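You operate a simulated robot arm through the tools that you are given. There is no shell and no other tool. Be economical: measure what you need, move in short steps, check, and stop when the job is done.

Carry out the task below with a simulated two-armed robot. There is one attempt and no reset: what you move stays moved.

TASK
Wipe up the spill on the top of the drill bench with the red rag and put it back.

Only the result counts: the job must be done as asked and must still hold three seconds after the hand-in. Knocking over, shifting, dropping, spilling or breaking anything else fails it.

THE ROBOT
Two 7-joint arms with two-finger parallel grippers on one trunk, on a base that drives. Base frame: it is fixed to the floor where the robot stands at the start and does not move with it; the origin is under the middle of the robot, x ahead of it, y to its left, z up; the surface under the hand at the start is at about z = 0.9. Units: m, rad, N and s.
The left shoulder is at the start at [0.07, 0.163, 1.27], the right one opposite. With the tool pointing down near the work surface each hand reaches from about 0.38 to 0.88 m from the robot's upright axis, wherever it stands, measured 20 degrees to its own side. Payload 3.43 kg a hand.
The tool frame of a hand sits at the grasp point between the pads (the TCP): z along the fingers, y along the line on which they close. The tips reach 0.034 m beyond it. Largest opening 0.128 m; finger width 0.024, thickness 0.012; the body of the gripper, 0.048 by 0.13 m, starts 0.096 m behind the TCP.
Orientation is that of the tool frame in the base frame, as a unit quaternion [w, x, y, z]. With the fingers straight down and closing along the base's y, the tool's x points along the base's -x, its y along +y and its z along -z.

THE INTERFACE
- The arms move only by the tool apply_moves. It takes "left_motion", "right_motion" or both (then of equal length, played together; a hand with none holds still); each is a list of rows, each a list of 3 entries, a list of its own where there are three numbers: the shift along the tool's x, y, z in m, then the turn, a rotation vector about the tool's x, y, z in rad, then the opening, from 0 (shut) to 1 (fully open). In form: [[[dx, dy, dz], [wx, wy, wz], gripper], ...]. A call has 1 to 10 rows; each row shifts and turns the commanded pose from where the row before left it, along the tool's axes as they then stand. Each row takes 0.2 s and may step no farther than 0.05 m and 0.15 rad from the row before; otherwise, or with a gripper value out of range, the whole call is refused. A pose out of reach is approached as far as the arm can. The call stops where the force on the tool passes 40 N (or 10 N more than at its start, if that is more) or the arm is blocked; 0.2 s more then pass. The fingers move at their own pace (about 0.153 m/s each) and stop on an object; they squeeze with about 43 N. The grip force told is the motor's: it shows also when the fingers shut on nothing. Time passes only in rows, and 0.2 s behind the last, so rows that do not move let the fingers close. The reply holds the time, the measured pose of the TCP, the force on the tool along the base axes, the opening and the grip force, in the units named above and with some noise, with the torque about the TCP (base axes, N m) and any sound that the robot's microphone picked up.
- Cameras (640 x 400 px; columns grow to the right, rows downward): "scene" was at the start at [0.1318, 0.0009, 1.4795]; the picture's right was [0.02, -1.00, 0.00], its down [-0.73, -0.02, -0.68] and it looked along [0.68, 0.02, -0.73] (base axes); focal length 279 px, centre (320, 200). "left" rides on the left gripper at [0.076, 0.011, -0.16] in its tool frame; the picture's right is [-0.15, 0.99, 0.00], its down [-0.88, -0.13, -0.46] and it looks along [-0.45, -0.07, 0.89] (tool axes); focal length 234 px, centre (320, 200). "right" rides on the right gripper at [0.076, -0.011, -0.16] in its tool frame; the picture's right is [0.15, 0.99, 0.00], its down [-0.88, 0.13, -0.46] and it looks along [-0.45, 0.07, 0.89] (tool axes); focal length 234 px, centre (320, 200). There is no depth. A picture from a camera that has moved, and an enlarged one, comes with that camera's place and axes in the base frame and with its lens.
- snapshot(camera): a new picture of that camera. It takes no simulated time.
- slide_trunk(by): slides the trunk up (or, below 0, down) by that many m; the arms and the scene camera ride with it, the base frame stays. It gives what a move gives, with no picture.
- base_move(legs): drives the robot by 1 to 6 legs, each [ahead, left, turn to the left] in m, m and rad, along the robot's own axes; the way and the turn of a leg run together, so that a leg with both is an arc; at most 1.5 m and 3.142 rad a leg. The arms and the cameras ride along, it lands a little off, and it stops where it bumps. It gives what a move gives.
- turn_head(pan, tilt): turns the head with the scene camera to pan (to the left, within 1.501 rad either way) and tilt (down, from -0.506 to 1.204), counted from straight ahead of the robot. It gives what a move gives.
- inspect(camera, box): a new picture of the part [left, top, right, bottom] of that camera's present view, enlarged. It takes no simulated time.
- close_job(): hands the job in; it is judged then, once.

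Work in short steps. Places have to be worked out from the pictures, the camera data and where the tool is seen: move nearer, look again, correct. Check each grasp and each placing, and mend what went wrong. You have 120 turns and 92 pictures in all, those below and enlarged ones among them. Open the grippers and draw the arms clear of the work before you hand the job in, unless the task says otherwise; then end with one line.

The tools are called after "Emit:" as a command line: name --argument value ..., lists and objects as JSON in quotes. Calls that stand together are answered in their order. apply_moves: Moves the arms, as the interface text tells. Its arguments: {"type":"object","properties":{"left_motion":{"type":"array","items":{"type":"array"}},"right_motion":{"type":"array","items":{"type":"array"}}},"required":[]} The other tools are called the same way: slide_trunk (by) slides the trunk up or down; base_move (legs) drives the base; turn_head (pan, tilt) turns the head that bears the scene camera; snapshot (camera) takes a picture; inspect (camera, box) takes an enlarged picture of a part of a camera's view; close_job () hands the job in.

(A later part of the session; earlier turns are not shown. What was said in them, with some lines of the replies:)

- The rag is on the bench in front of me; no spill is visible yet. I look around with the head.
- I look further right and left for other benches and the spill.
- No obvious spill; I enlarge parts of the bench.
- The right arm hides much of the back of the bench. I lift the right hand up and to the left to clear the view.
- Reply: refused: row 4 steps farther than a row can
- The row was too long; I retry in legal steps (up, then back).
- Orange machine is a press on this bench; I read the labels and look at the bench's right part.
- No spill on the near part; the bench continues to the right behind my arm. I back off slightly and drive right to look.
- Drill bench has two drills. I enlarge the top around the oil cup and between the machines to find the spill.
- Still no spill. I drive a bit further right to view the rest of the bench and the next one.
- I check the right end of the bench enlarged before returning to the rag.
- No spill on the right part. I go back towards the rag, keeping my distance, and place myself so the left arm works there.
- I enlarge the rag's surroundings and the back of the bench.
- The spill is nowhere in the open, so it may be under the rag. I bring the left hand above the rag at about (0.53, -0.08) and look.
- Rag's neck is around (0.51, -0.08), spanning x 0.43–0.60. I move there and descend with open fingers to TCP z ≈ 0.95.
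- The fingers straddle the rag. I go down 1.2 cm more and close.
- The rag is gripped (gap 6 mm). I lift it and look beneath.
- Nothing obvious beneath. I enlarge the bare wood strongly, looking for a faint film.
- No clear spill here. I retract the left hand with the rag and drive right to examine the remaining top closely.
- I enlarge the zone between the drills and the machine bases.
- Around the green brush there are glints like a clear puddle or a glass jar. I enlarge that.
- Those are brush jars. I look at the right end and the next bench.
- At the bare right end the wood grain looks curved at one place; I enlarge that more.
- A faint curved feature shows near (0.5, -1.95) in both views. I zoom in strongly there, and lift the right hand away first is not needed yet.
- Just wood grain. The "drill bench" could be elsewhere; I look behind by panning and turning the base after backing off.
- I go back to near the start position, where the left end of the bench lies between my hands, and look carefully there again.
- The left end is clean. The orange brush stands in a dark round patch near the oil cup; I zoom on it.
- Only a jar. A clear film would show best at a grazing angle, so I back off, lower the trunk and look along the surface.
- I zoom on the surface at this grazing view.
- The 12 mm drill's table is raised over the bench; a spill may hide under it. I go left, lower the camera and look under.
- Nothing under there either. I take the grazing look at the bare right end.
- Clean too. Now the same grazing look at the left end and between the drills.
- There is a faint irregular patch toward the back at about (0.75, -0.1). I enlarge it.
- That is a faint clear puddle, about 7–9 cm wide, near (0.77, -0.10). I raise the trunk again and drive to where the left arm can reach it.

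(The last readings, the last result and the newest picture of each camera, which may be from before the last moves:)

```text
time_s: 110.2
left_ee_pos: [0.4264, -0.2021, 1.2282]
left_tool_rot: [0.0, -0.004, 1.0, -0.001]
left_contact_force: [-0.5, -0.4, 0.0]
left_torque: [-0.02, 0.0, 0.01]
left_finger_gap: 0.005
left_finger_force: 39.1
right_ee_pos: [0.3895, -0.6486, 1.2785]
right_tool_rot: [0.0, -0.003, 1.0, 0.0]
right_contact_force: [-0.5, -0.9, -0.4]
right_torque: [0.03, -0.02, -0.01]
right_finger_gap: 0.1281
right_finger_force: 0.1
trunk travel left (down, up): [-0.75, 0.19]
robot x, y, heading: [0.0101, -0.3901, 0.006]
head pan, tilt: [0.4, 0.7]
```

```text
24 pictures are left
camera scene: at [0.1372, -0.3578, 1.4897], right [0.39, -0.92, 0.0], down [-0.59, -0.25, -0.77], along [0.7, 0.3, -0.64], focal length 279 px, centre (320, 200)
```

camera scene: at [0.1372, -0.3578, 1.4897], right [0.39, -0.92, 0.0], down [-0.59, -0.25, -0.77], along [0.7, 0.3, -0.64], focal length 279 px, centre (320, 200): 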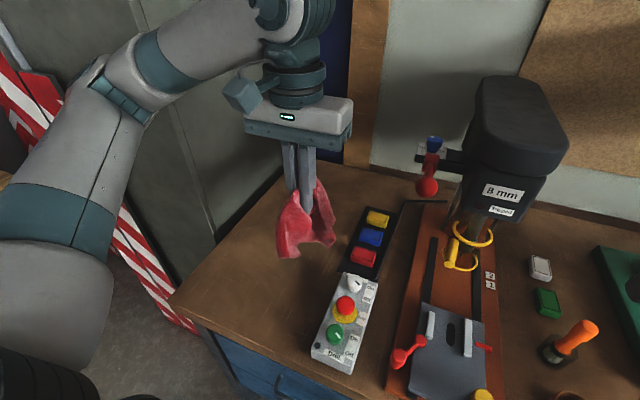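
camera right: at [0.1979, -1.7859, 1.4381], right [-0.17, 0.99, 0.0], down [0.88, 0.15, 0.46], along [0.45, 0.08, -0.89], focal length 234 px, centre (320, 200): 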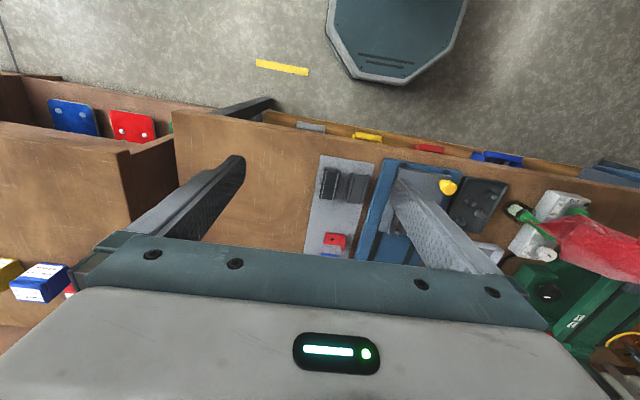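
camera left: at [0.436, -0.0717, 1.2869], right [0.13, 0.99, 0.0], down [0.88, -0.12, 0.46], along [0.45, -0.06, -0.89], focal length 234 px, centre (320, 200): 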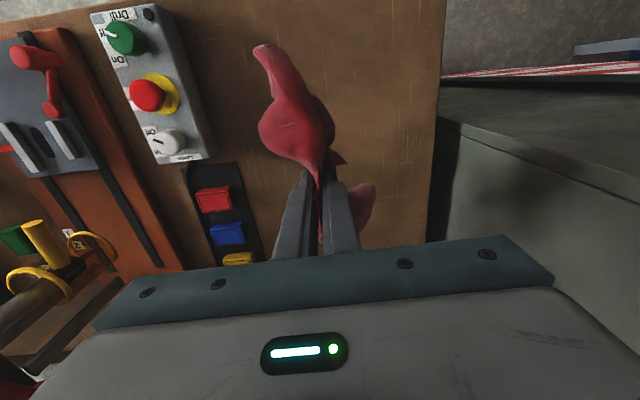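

I move the left hand to about (0.62, -0.08) high and look with its camera.

Emit:
apply_moves --left_motion '[[[-0.02, 0.04, 0], [0, 0, 0], 0], [[-0.02, 0.04, 0], [0, 0, 0], 0], [[-0.03, 0.035, 0], [0, 0, 0], 0], [[-0.045, 0, 0], [0, 0, 0], 0], [[-0.045, 0, 0], [0, 0, 0], 0], [[-0.035, 0, 0], [0, 0, 0], 0]]'

Emit:
snapshot --camera "left"

Emit:
snapshot --camera "scene"

```text
time_s: 111.6
left_ee_pos: [0.6236, -0.0857, 1.2263]
left_tool_rot: [0.0, -0.003, 1.0, 0.0]
left_contact_force: [0.3, -0.1, -0.5]
left_torque: [-0.02, 0.01, 0.03]
left_finger_gap: 0.0052
left_finger_force: 38.8
right_ee_pos: [0.3927, -0.6484, 1.2773]
right_tool_rot: [-0.001, -0.003, 1.0, 0.0]
right_contact_force: [0.5, -0.5, -0.1]
right_torque: [-0.01, 0.01, 0.01]
right_finger_gap: 0.1281
right_finger_force: 0.0
trunk travel left (down, up): [-0.75, 0.19]
robot x, y, heading: [0.0068, -0.3909, 0.009]
head pan, tilt: [0.4, 0.7]
```

```text
23 pictures are left
camera left: at [0.5464, -0.0748, 1.3855], right [0.14, 0.99, 0.0], down [0.88, -0.12, 0.46], along [0.45, -0.06, -0.89], focal length 234 px, centre (320, 200)
```

left: 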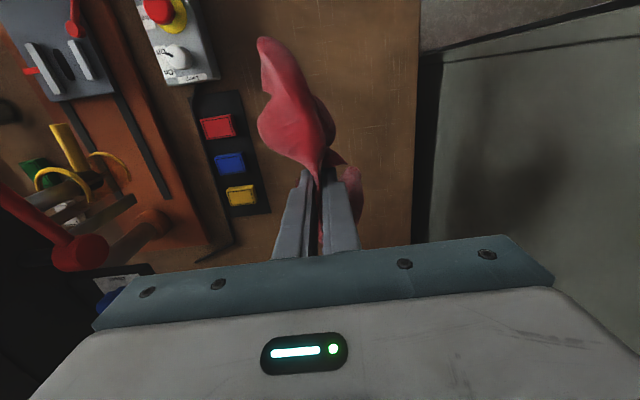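

```text
22 pictures are left
camera scene: at [0.1385, -0.358, 1.4895], right [0.39, -0.92, 0.0], down [-0.59, -0.25, -0.76], along [0.7, 0.3, -0.64], focal length 279 px, centre (320, 200)
```

scene: 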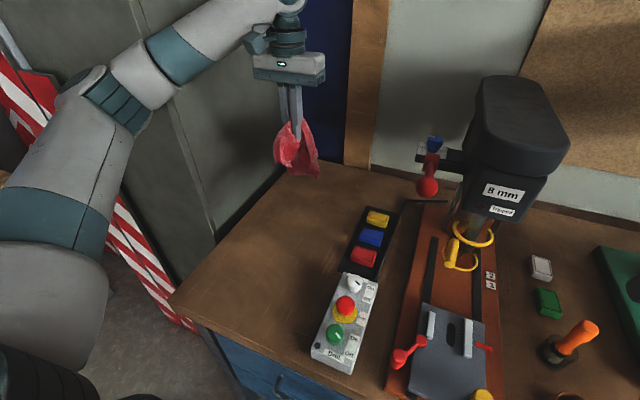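

Puddle should appear near pixel (322, 203) of the scene view; I enlarge that.

Emit:
inspect --camera "scene" --box '[260, 160, 380, 235]'

```text
5.33 times, centred on (320, 198) of scene
camera zoom: at [0.1385, -0.358, 1.4895], right [0.39, -0.92, 0.0], down [-0.59, -0.25, -0.76], along [0.7, 0.3, -0.64], focal length 1489 px, centre (320, 213)
```

zoom: 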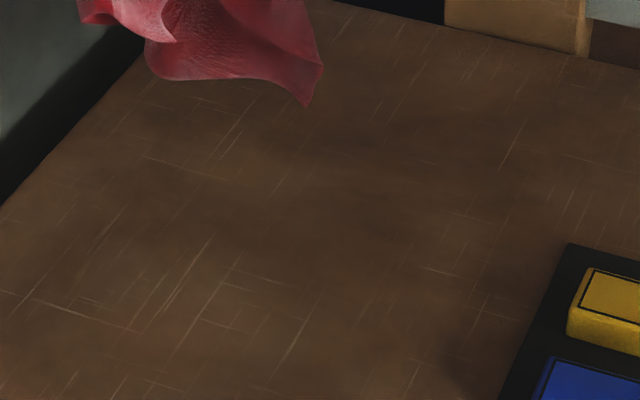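

The puddle works out at centre ≈ (0.76, -0.10), radius ≈ 4 cm. I bring the rag over it and lower to z ≈ 1.03.

Emit:
apply_moves --left_motion '[[[0, 0, 0.045], [0, 0, 0], 0], [[-0.02, -0.005, 0.04], [0, 0, 0], 0], [[-0.04, -0.005, 0.025], [0, 0, 0], 0], [[-0.04, -0.002, 0.025], [0, 0, 0], 0], [[-0.03, 0, 0.03], [0, 0, 0], 0], [[0, 0, 0.03], [0, 0, 0], 0]]'

Emit:
snapshot --camera "left"

Emit:
snapshot --camera "scene"

```text
time_s: 113.0
left_ee_pos: [0.7524, -0.0974, 1.0314]
left_tool_rot: [0.0, -0.004, 1.0, -0.001]
left_contact_force: [-0.3, 0.1, 0.7]
left_torque: [-0.02, 0.0, 0.04]
left_finger_gap: 0.0053
left_finger_force: 39.7
right_ee_pos: [0.3905, -0.6483, 1.2783]
right_tool_rot: [0.0, -0.004, 1.0, 0.0]
right_contact_force: [0.7, 1.0, 0.3]
right_torque: [-0.01, -0.04, 0.0]
right_finger_gap: 0.1282
right_finger_force: 0.0
trunk travel left (down, up): [-0.75, 0.19]
robot x, y, heading: [0.0048, -0.3912, 0.004]
head pan, tilt: [0.4, 0.7]
```

```text
20 pictures are left
camera left: at [0.6756, -0.086, 1.1898], right [0.14, 0.99, 0.0], down [0.88, -0.12, 0.46], along [0.45, -0.06, -0.89], focal length 234 px, centre (320, 200)
```

left: 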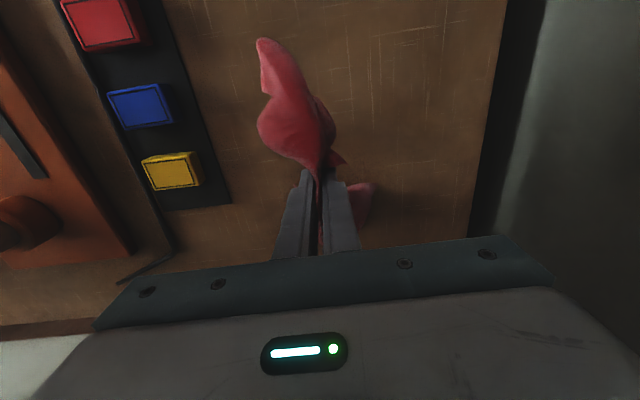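

```text
19 pictures are left
camera scene: at [0.1376, -0.357, 1.4896], right [0.39, -0.92, 0.0], down [-0.59, -0.25, -0.76], along [0.7, 0.3, -0.64], focal length 279 px, centre (320, 200)
```

scene: 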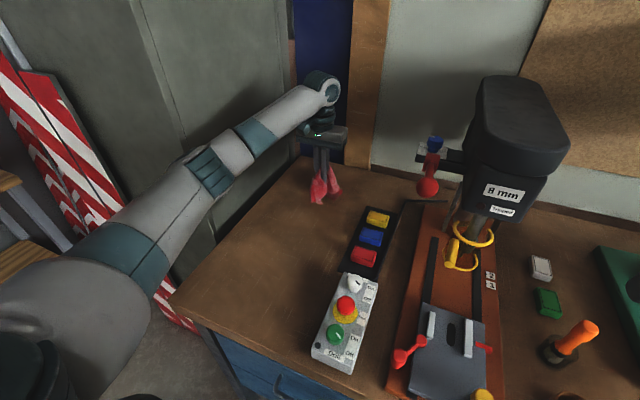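

I lower to about z 0.94 and check the force.

Emit:
apply_moves --left_motion '[[[0, 0, 0.04], [0, 0, 0], 0], [[0, 0, 0.035], [0, 0, 0], 0], [[0, 0, 0.016], [0, 0, 0], 0], [[0, 0, 0], [0, 0, 0], 0]]'

Emit:
inspect --camera "scene" --box '[260, 120, 420, 220]'

```text
time_s: 114.0
left_ee_pos: [0.7513, -0.0964, 0.9434]
left_tool_rot: [0.001, -0.003, 1.0, 0.0]
left_contact_force: [-0.5, 0.4, 0.8]
left_torque: [-0.02, -0.07, 0.06]
left_finger_gap: 0.005
left_finger_force: 39.1
right_ee_pos: [0.3906, -0.6485, 1.2776]
right_tool_rot: [0.0, -0.004, 1.0, 0.0]
right_contact_force: [-0.5, -0.5, -1.0]
right_torque: [-0.04, 0.02, 0.02]
right_finger_gap: 0.128
right_finger_force: 0.0
trunk travel left (down, up): [-0.75, 0.19]
robot x, y, heading: [0.0044, -0.3883, 0.001]
head pan, tilt: [0.4, 0.7]
```

```text
4.00 times, centred on (340, 170) of scene
camera zoom: at [0.1375, -0.3577, 1.4896], right [0.39, -0.92, 0.0], down [-0.59, -0.25, -0.76], along [0.7, 0.3, -0.64], focal length 1117 px, centre (240, 320)
```

zoom: 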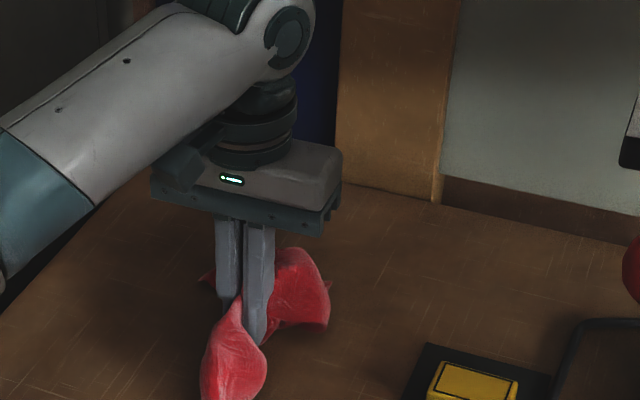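

Rag reaches the wood. I press slightly further and wipe back and forth in y over the puddle.

Emit:
apply_moves --left_motion '[[[0, 0, 0.005], [0, 0, 0], 0], [[0, 0.025, 0], [0, 0, 0], 0], [[0, 0.025, 0], [0, 0, 0], 0], [[0, -0.025, 0], [0, 0, 0], 0], [[0, -0.025, 0], [0, 0, 0], 0], [[0, -0.025, 0], [0, 0, 0], 0], [[0, -0.025, 0], [0, 0, 0], 0], [[0, 0.025, 0], [0, 0, 0], 0], [[0, 0.025, 0], [0, 0, 0], 0]]'

```text
time_s: 116.0
left_ee_pos: [0.7504, -0.0976, 0.938]
left_tool_rot: [0.001, -0.004, 1.0, -0.001]
left_contact_force: [-1.2, 0.4, 3.5]
left_torque: [-0.01, 0.05, 0.05]
left_finger_gap: 0.0051
left_finger_force: 39.5
right_ee_pos: [0.391, -0.6474, 1.2783]
right_tool_rot: [0.001, -0.002, 1.0, 0.0]
right_contact_force: [0.1, 0.8, -0.8]
right_torque: [-0.02, 0.0, 0.03]
right_finger_gap: 0.1282
right_finger_force: 0.1
trunk travel left (down, up): [-0.75, 0.19]
robot x, y, heading: [0.0075, -0.3908, 0.003]
head pan, tilt: [0.4, 0.7]
```

Light contact is held (3.5 N). Next, strokes in x with shifted lanes, pressing 2 mm more.

Emit:
apply_moves --left_motion '[[[0.025, 0, 0.002], [0, 0, 0], 0], [[0.025, 0, 0], [0, 0, 0], 0], [[-0.025, 0.02, 0], [0, 0, 0], 0], [[-0.03, 0, 0], [0, 0, 0], 0], [[-0.03, 0, 0], [0, 0, 0], 0], [[-0.025, 0, 0], [0, 0, 0], 0], [[0.025, -0.02, 0], [0, 0, 0], 0], [[0.03, 0, 0], [0, 0, 0], 0], [[0.03, 0, 0], [0, 0, 0], 0]]'

Emit:
apply_moves --left_motion '[[[0, -0.03, 0], [0, 0, 0], 0], [[-0.03, 0, 0], [0, 0, 0], 0], [[-0.03, 0, 0], [0, 0, 0], 0], [[-0.03, 0, 0], [0, 0, 0], 0], [[0, 0.03, 0], [0, 0, 0], 0], [[0, 0.03, 0], [0, 0, 0], 0], [[0.02, 0, 0], [0, 0, 0], 0], [[0, -0.03, 0], [0, 0, 0], 0], [[0, -0.03, 0], [0, 0, 0], 0], [[0.02, 0, 0], [0, 0, 0], 0]]'

```text
time_s: 118.0
left_ee_pos: [0.7243, -0.0978, 0.936]
left_tool_rot: [0.0, -0.004, 1.0, -0.001]
left_contact_force: [2.3, 1.2, 6.3]
left_torque: [0.03, -0.03, 0.0]
left_finger_gap: 0.0052
left_finger_force: 39.6
right_ee_pos: [0.3887, -0.6495, 1.2782]
right_tool_rot: [0.001, -0.003, 1.0, 0.0]
right_contact_force: [0.4, 0.5, 0.4]
right_torque: [-0.02, -0.03, 0.0]
right_finger_gap: 0.1278
right_finger_force: 0.1
trunk travel left (down, up): [-0.75, 0.19]
robot x, y, heading: [0.008, -0.3921, 0.011]
head pan, tilt: [0.4, 0.7]
```

```text
time_s: 120.2
left_ee_pos: [0.7784, -0.1282, 0.9357]
left_tool_rot: [0.001, -0.003, 1.0, -0.001]
left_contact_force: [3.1, -1.7, 8.1]
left_torque: [-0.09, -0.01, 0.02]
left_finger_gap: 0.0055
left_finger_force: 39.9
right_ee_pos: [0.3903, -0.6478, 1.2781]
right_tool_rot: [0.001, -0.002, 1.0, 0.001]
right_contact_force: [0.1, -0.3, 0.1]
right_torque: [-0.06, 0.03, 0.01]
right_finger_gap: 0.1281
right_finger_force: 0.1
trunk travel left (down, up): [-0.75, 0.19]
robot x, y, heading: [0.0073, -0.3919, 0.008]
head pan, tilt: [0.4, 0.7]
```

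One more pair of lanes, ending with a lift.

Emit:
apply_moves --left_motion '[[[0, 0.03, 0], [0, 0, 0], 0], [[0, 0.03, 0], [0, 0, 0], 0], [[0, 0.02, 0], [0, 0, 0], 0], [[0.02, 0, 0], [0, 0, 0], 0], [[0, -0.03, 0], [0, 0, 0], 0], [[0, -0.03, 0], [0, 0, 0], 0], [[0, -0.02, 0], [0, 0, 0], 0], [[0.02, 0, 0], [0, 0, 0], 0], [[0, 0.03, 0], [0, 0, 0], 0], [[0, 0.03, 0], [0, 0, 0], 0]]'

Emit:
apply_moves --left_motion '[[[0, 0, -0.05], [0, 0, 0], 0], [[0, 0, -0.05], [0, 0, 0], 0], [[0, 0, -0.05], [0, 0, 0], 0], [[0.02, 0, -0.045], [0, 0, 0], 0], [[0.03, 0, -0.03], [0, 0, 0], 0], [[0.04, 0, -0.02], [0, 0, 0], 0], [[0.045, 0, 0], [0, 0, 0], 0], [[0.045, -0.01, 0], [0, 0, 0], 0], [[0.045, -0.01, 0], [0, 0, 0], 0], [[0.045, -0.01, 0], [0, 0, 0], 0]]'

Emit:
snapshot --camera "scene"

```text
time_s: 122.4
left_ee_pos: [0.7353, -0.0674, 0.9372]
left_tool_rot: [0.001, -0.003, 1.0, 0.0]
left_contact_force: [0.3, -2.2, 6.6]
left_torque: [-0.07, -0.04, 0.01]
left_finger_gap: 0.0052
left_finger_force: 39.3
right_ee_pos: [0.3902, -0.6493, 1.2787]
right_tool_rot: [0.001, -0.004, 1.0, 0.0]
right_contact_force: [-0.7, -0.4, -0.5]
right_torque: [0.01, 0.0, 0.0]
right_finger_gap: 0.1278
right_finger_force: 0.2
trunk travel left (down, up): [-0.75, 0.19]
robot x, y, heading: [0.0034, -0.3916, 0.005]
head pan, tilt: [0.4, 0.7]
```

```text
time_s: 124.6
left_ee_pos: [0.4622, -0.0984, 1.1793]
left_tool_rot: [0.001, -0.004, 1.0, -0.001]
left_contact_force: [-0.3, -0.5, -0.8]
left_torque: [0.01, 0.0, 0.01]
left_finger_gap: 0.0054
left_finger_force: 39.3
right_ee_pos: [0.3897, -0.648, 1.2782]
right_tool_rot: [0.001, -0.003, 1.0, 0.0]
right_contact_force: [-0.9, -0.5, 0.4]
right_torque: [0.02, -0.02, 0.01]
right_finger_gap: 0.1278
right_finger_force: 0.1
trunk travel left (down, up): [-0.75, 0.19]
robot x, y, heading: [0.0088, -0.3854, 0.008]
head pan, tilt: [0.4, 0.7]
```

```text
17 pictures are left
camera scene: at [0.1359, -0.3574, 1.4898], right [0.39, -0.92, 0.0], down [-0.59, -0.25, -0.77], along [0.7, 0.3, -0.64], focal length 279 px, centre (320, 200)
```

scene: 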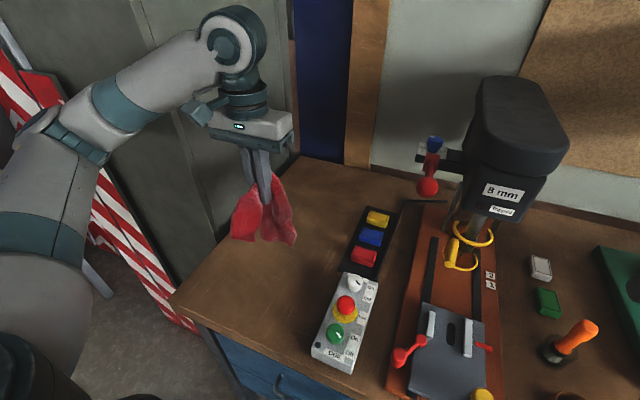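

Now I verify with the same grazing view as before: back off, go left, lower the trunk.

Emit:
base_move --legs '[[-0.47, 0, 0], [0, 0.34, 0]]'

Emit:
slide_trunk --by -0.33

Emit:
turn_head --pan -0.1 --tilt 0.3

Emit:
inspect --camera "scene" --box '[240, 175, 360, 240]'

```text
time_s: 129.3
left_ee_pos: [-0.0135, 0.247, 1.1811]
left_tool_rot: [0.0, -0.012, 1.0, 0.0]
left_contact_force: [-0.2, 0.3, 0.1]
left_torque: [-0.02, 0.02, 0.01]
left_finger_gap: 0.0053
left_finger_force: 39.8
right_ee_pos: [-0.0791, -0.3056, 1.2773]
right_tool_rot: [-0.001, -0.011, 1.0, 0.0]
right_contact_force: [0.9, 0.3, 0.1]
right_torque: [-0.01, 0.02, 0.03]
right_finger_gap: 0.1281
right_finger_force: 0.1
trunk travel left (down, up): [-0.75, 0.19]
robot x, y, heading: [-0.4645, -0.054, 0.023]
head pan, tilt: [0.4, 0.7]
```

```text
time_s: 132.5
left_ee_pos: [-0.0145, 0.2474, 0.8493]
left_tool_rot: [-0.001, -0.012, 1.0, 0.0]
left_contact_force: [0.1, -0.3, -1.0]
left_torque: [0.0, 0.04, 0.03]
left_finger_gap: 0.005
left_finger_force: 39.8
right_ee_pos: [-0.0786, -0.3046, 0.9474]
right_tool_rot: [0.001, -0.011, 1.0, 0.0]
right_contact_force: [-0.2, -0.1, -0.7]
right_torque: [0.0, 0.0, 0.02]
right_finger_gap: 0.1284
right_finger_force: 0.0
trunk travel left (down, up): [-0.42, 0.52]
robot x, y, heading: [-0.4684, -0.0536, 0.02]
head pan, tilt: [0.4, 0.7]
```

```text
time_s: 133.4
left_ee_pos: [-0.0142, 0.2483, 0.8495]
left_tool_rot: [0.0, -0.013, 1.0, 0.0]
left_contact_force: [0.5, -0.9, -0.2]
left_torque: [-0.02, -0.03, 0.02]
left_finger_gap: 0.0052
left_finger_force: 40.2
right_ee_pos: [-0.0792, -0.3049, 0.9474]
right_tool_rot: [0.001, -0.012, 1.0, 0.001]
right_contact_force: [0.3, -0.1, 0.2]
right_torque: [0.01, 0.0, 0.0]
right_finger_gap: 0.1279
right_finger_force: 0.1
trunk travel left (down, up): [-0.42, 0.52]
robot x, y, heading: [-0.4666, -0.0535, 0.025]
head pan, tilt: [-0.099, 0.3]
```

```text
5.33 times, centred on (300, 208) of scene
camera zoom: at [-0.322, -0.0603, 1.1956], right [-0.08, -1.0, 0.0], down [-0.3, 0.02, -0.95], along [0.95, -0.07, -0.3], focal length 1489 px, centre (427, 160)
```

zoom: 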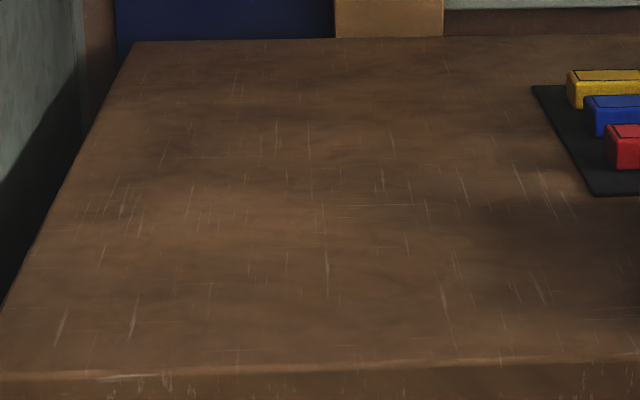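

The puddle is gone. Now I return the rag to its place: raise the trunk and drive back to the grasping stance.

Emit:
slide_trunk --by 0.33

Emit:
base_move --legs '[[0, -0.23, -0.01], [0.34, 0, 0]]'

Emit:
turn_head --pan 0.3 --tilt 0.8

```text
time_s: 136.7
left_ee_pos: [-0.0136, 0.2475, 1.1796]
left_tool_rot: [0.0, -0.013, 1.0, 0.0]
left_contact_force: [0.3, -0.4, -0.3]
left_torque: [-0.04, -0.01, 0.01]
left_finger_gap: 0.0051
left_finger_force: 39.7
right_ee_pos: [-0.0793, -0.3036, 1.2774]
right_tool_rot: [0.001, -0.012, 1.0, 0.0]
right_contact_force: [0.3, -0.4, 0.6]
right_torque: [0.0, 0.0, 0.01]
right_finger_gap: 0.1282
right_finger_force: 0.0
trunk travel left (down, up): [-0.75, 0.19]
robot x, y, heading: [-0.4673, -0.049, 0.019]
head pan, tilt: [-0.099, 0.3]
```

```text
time_s: 140.3
left_ee_pos: [0.336, 0.0136, 1.1799]
left_tool_rot: [0.001, -0.005, 1.0, -0.002]
left_contact_force: [0.5, -0.4, -1.2]
left_torque: [0.01, 0.0, 0.07]
left_finger_gap: 0.005
left_finger_force: 39.6
right_ee_pos: [0.2622, -0.5383, 1.2779]
right_tool_rot: [0.001, -0.005, 1.0, 0.0]
right_contact_force: [0.4, -0.2, -0.8]
right_torque: [0.02, 0.0, -0.01]
right_finger_gap: 0.1278
right_finger_force: 0.1
trunk travel left (down, up): [-0.75, 0.19]
robot x, y, heading: [-0.1205, -0.2835, 0.01]
head pan, tilt: [-0.099, 0.3]
```

```text
time_s: 141.2
left_ee_pos: [0.3355, 0.0133, 1.1792]
left_tool_rot: [0.0, -0.005, 1.0, -0.001]
left_contact_force: [0.4, -0.6, -0.4]
left_torque: [-0.05, 0.01, 0.0]
left_finger_gap: 0.0051
left_finger_force: 39.4
right_ee_pos: [0.2623, -0.5378, 1.2773]
right_tool_rot: [0.001, -0.005, 1.0, 0.0]
right_contact_force: [-0.9, -0.9, -0.2]
right_torque: [0.0, 0.02, -0.02]
right_finger_gap: 0.128
right_finger_force: 0.0
trunk travel left (down, up): [-0.75, 0.19]
robot x, y, heading: [-0.1253, -0.2856, 0.006]
head pan, tilt: [0.3, 0.799]
```

I bring the rag over its old place (0.513, -0.081) and lower it.

Emit:
apply_moves --left_motion '[[[-0.036, -0.019, 0], [0, 0, 0], 0], [[-0.036, -0.019, 0], [0, 0, 0], 0], [[-0.036, -0.019, 0], [0, 0, 0], 0], [[-0.036, -0.019, 0], [0, 0, 0], 0], [[-0.034, -0.019, 0], [0, 0, 0], 0], [[0, 0, 0.045], [0, 0, 0], 0], [[0, 0, 0.045], [0, 0, 0], 0], [[0, 0, 0.045], [0, 0, 0], 0], [[0, 0, 0.04], [0, 0, 0], 0], [[0, 0, 0.03], [0, 0, 0], 0]]'

Emit:
apply_moves --left_motion '[[[0, 0, 0.02], [0, 0, 0], 0], [[0, 0, 0.01], [0, 0, 0], 0], [[0, 0, 0], [0, 0, 0], 0]]'

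Emit:
snapshot --camera "left"

```text
time_s: 143.4
left_ee_pos: [0.5168, -0.0776, 0.9736]
left_tool_rot: [0.0, -0.006, 1.0, -0.001]
left_contact_force: [-0.3, -0.5, 0.7]
left_torque: [0.01, 0.05, 0.03]
left_finger_gap: 0.0051
left_finger_force: 39.8
right_ee_pos: [0.2636, -0.5397, 1.2769]
right_tool_rot: [0.0, -0.005, 1.0, -0.001]
right_contact_force: [-0.5, -0.3, -1.4]
right_torque: [-0.01, 0.03, 0.0]
right_finger_gap: 0.1281
right_finger_force: 0.1
trunk travel left (down, up): [-0.75, 0.19]
robot x, y, heading: [-0.1222, -0.2826, 0.005]
head pan, tilt: [0.3, 0.799]
```

```text
time_s: 144.2
left_ee_pos: [0.5151, -0.0776, 0.943]
left_tool_rot: [0.0, -0.005, 1.0, -0.001]
left_contact_force: [0.0, 0.2, 0.1]
left_torque: [0.01, -0.02, 0.02]
left_finger_gap: 0.0052
left_finger_force: 39.6
right_ee_pos: [0.2635, -0.5395, 1.2786]
right_tool_rot: [0.0, -0.005, 1.0, 0.001]
right_contact_force: [0.2, -0.8, -0.1]
right_torque: [0.03, 0.02, 0.01]
right_finger_gap: 0.1279
right_finger_force: 0.1
trunk travel left (down, up): [-0.75, 0.19]
robot x, y, heading: [-0.1199, -0.2819, 0.014]
head pan, tilt: [0.3, 0.799]
```

```text
15 pictures are left
camera left: at [0.4394, -0.0681, 1.1027], right [0.14, 0.99, 0.0], down [0.88, -0.12, 0.46], along [0.45, -0.06, -0.89], focal length 234 px, centre (320, 200)
```

left: 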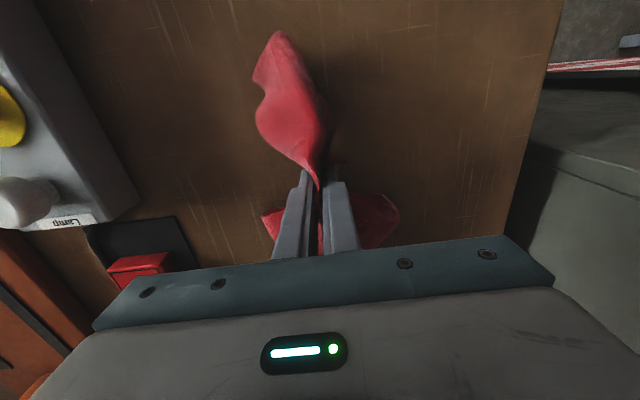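

Placed nearly as grasped. I shift 3 mm, touch down, open slowly, and lift away.

Emit:
apply_moves --left_motion '[[[0.001, -0.003, 0.003], [0, 0, 0], 0], [[0, 0, 0], [0, 0, 0], 0.3], [[0, 0, 0], [0, 0, 0], 0.6], [[0, 0, 0], [0, 0, 0], 0.85], [[0, 0, 0], [0, 0, 0], 0.85], [[0, 0, -0.03], [0, 0, 0], 0.85], [[0, 0, -0.04], [0, 0, 0], 0.85], [[0, 0, -0.05], [0, 0, 0], 0.85], [[0, 0, -0.05], [0, 0, 0], 0.85], [[0, 0, -0.05], [0, 0, 0], 1]]'

Emit:
snapshot --camera "left"

Emit:
snapshot --camera "scene"

```text
time_s: 146.4
left_ee_pos: [0.5145, -0.0843, 1.1605]
left_tool_rot: [0.0, -0.006, 1.0, 0.0]
left_contact_force: [-0.3, 0.3, -0.4]
left_torque: [0.03, -0.04, -0.06]
left_finger_gap: 0.1279
left_finger_force: 0.1
right_ee_pos: [0.2623, -0.539, 1.2783]
right_tool_rot: [0.001, -0.005, 1.0, 0.0]
right_contact_force: [0.0, 0.4, 0.1]
right_torque: [0.01, -0.02, -0.01]
right_finger_gap: 0.1282
right_finger_force: 0.0
trunk travel left (down, up): [-0.75, 0.19]
robot x, y, heading: [-0.1184, -0.2828, 0.011]
head pan, tilt: [0.3, 0.799]
```

```text
14 pictures are left
camera left: at [0.4383, -0.0731, 1.3206], right [0.14, 0.99, 0.0], down [0.88, -0.12, 0.46], along [0.45, -0.06, -0.89], focal length 234 px, centre (320, 200)
```

left: 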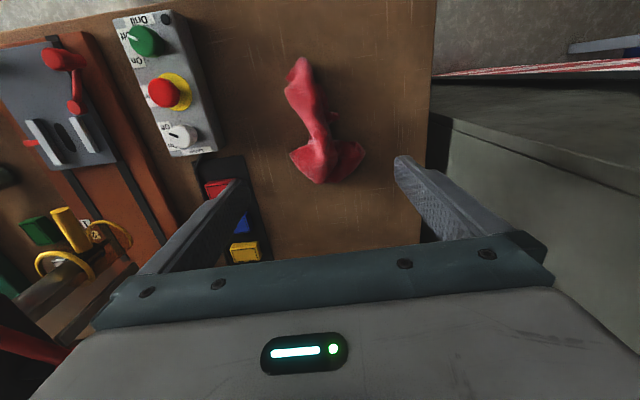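

```text
13 pictures are left
camera scene: at [0.0067, -0.2585, 1.4813], right [0.3, -0.95, 0.0], down [-0.68, -0.22, -0.7], along [0.66, 0.21, -0.72], focal length 279 px, centre (320, 200)
```

scene: 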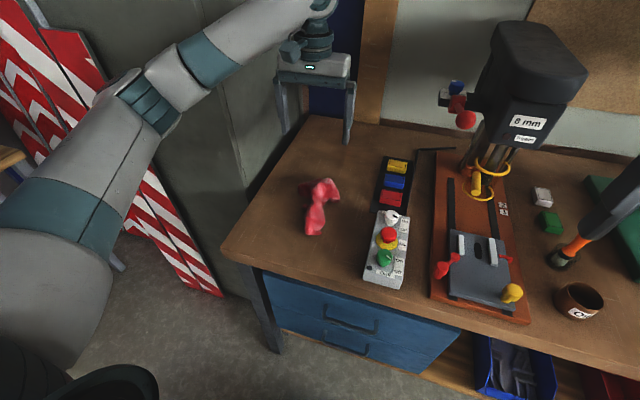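

The rag lies within about 2–3 cm of its old place, and nothing else has moved. I draw the arm clear of the bench and back the robot off.

Emit:
apply_moves --left_motion '[[[0, 0, -0.04], [0, 0, 0], 1], [[0.05, 0, 0], [0, 0, 0], 1], [[0.05, 0, 0], [0, 0, 0], 1], [[0.05, 0, 0], [0, 0, 0], 1], [[0.05, 0, 0], [0, 0, 0], 1]]'

Emit:
base_move --legs '[[-0.2, 0, 0]]'

Emit:
snapshot --camera "scene"

```text
time_s: 147.6
left_ee_pos: [0.3116, -0.0852, 1.2013]
left_tool_rot: [0.001, -0.005, 1.0, 0.0]
left_contact_force: [0.2, -0.2, 0.6]
left_torque: [-0.02, -0.03, 0.0]
left_finger_gap: 0.128
left_finger_force: 0.0
right_ee_pos: [0.2608, -0.5389, 1.2794]
right_tool_rot: [0.0, -0.005, 1.0, 0.0]
right_contact_force: [-0.3, 0.2, -0.3]
right_torque: [-0.06, -0.01, 0.02]
right_finger_gap: 0.128
right_finger_force: 0.1
trunk travel left (down, up): [-0.75, 0.19]
robot x, y, heading: [-0.1236, -0.2831, 0.006]
head pan, tilt: [0.3, 0.799]
```

```text
time_s: 149.2
left_ee_pos: [0.1098, -0.0865, 1.2013]
left_tool_rot: [0.001, -0.007, 1.0, -0.001]
left_contact_force: [-0.1, -0.7, 0.4]
left_torque: [0.01, -0.01, 0.02]
left_finger_gap: 0.128
left_finger_force: 0.0
right_ee_pos: [0.0616, -0.5394, 1.2773]
right_tool_rot: [0.001, -0.006, 1.0, 0.0]
right_contact_force: [0.0, -0.5, -0.5]
right_torque: [0.0, 0.01, 0.01]
right_finger_gap: 0.1279
right_finger_force: 0.1
trunk travel left (down, up): [-0.75, 0.19]
robot x, y, heading: [-0.3284, -0.2848, 0.01]
head pan, tilt: [0.3, 0.799]
```

```text
12 pictures are left
camera scene: at [-0.195, -0.2593, 1.4812], right [0.31, -0.95, 0.0], down [-0.68, -0.22, -0.7], along [0.66, 0.21, -0.72], focal length 279 px, centre (320, 200)
```

scene: 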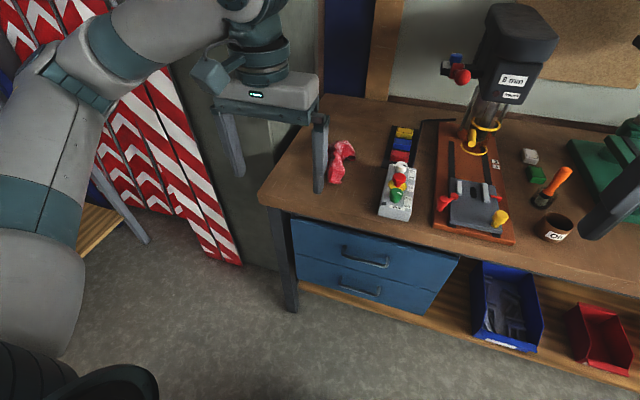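

All is in place; grippers are open and arms clear. I hand in.

Emit:
close_job

```text
The job is handed in.
```

I wiped up the spill, a faint clear puddle at the back left of the drill bench. It no longer shows in the same low-angle view, and the red rag lies within about 2–3 cm of where it was.
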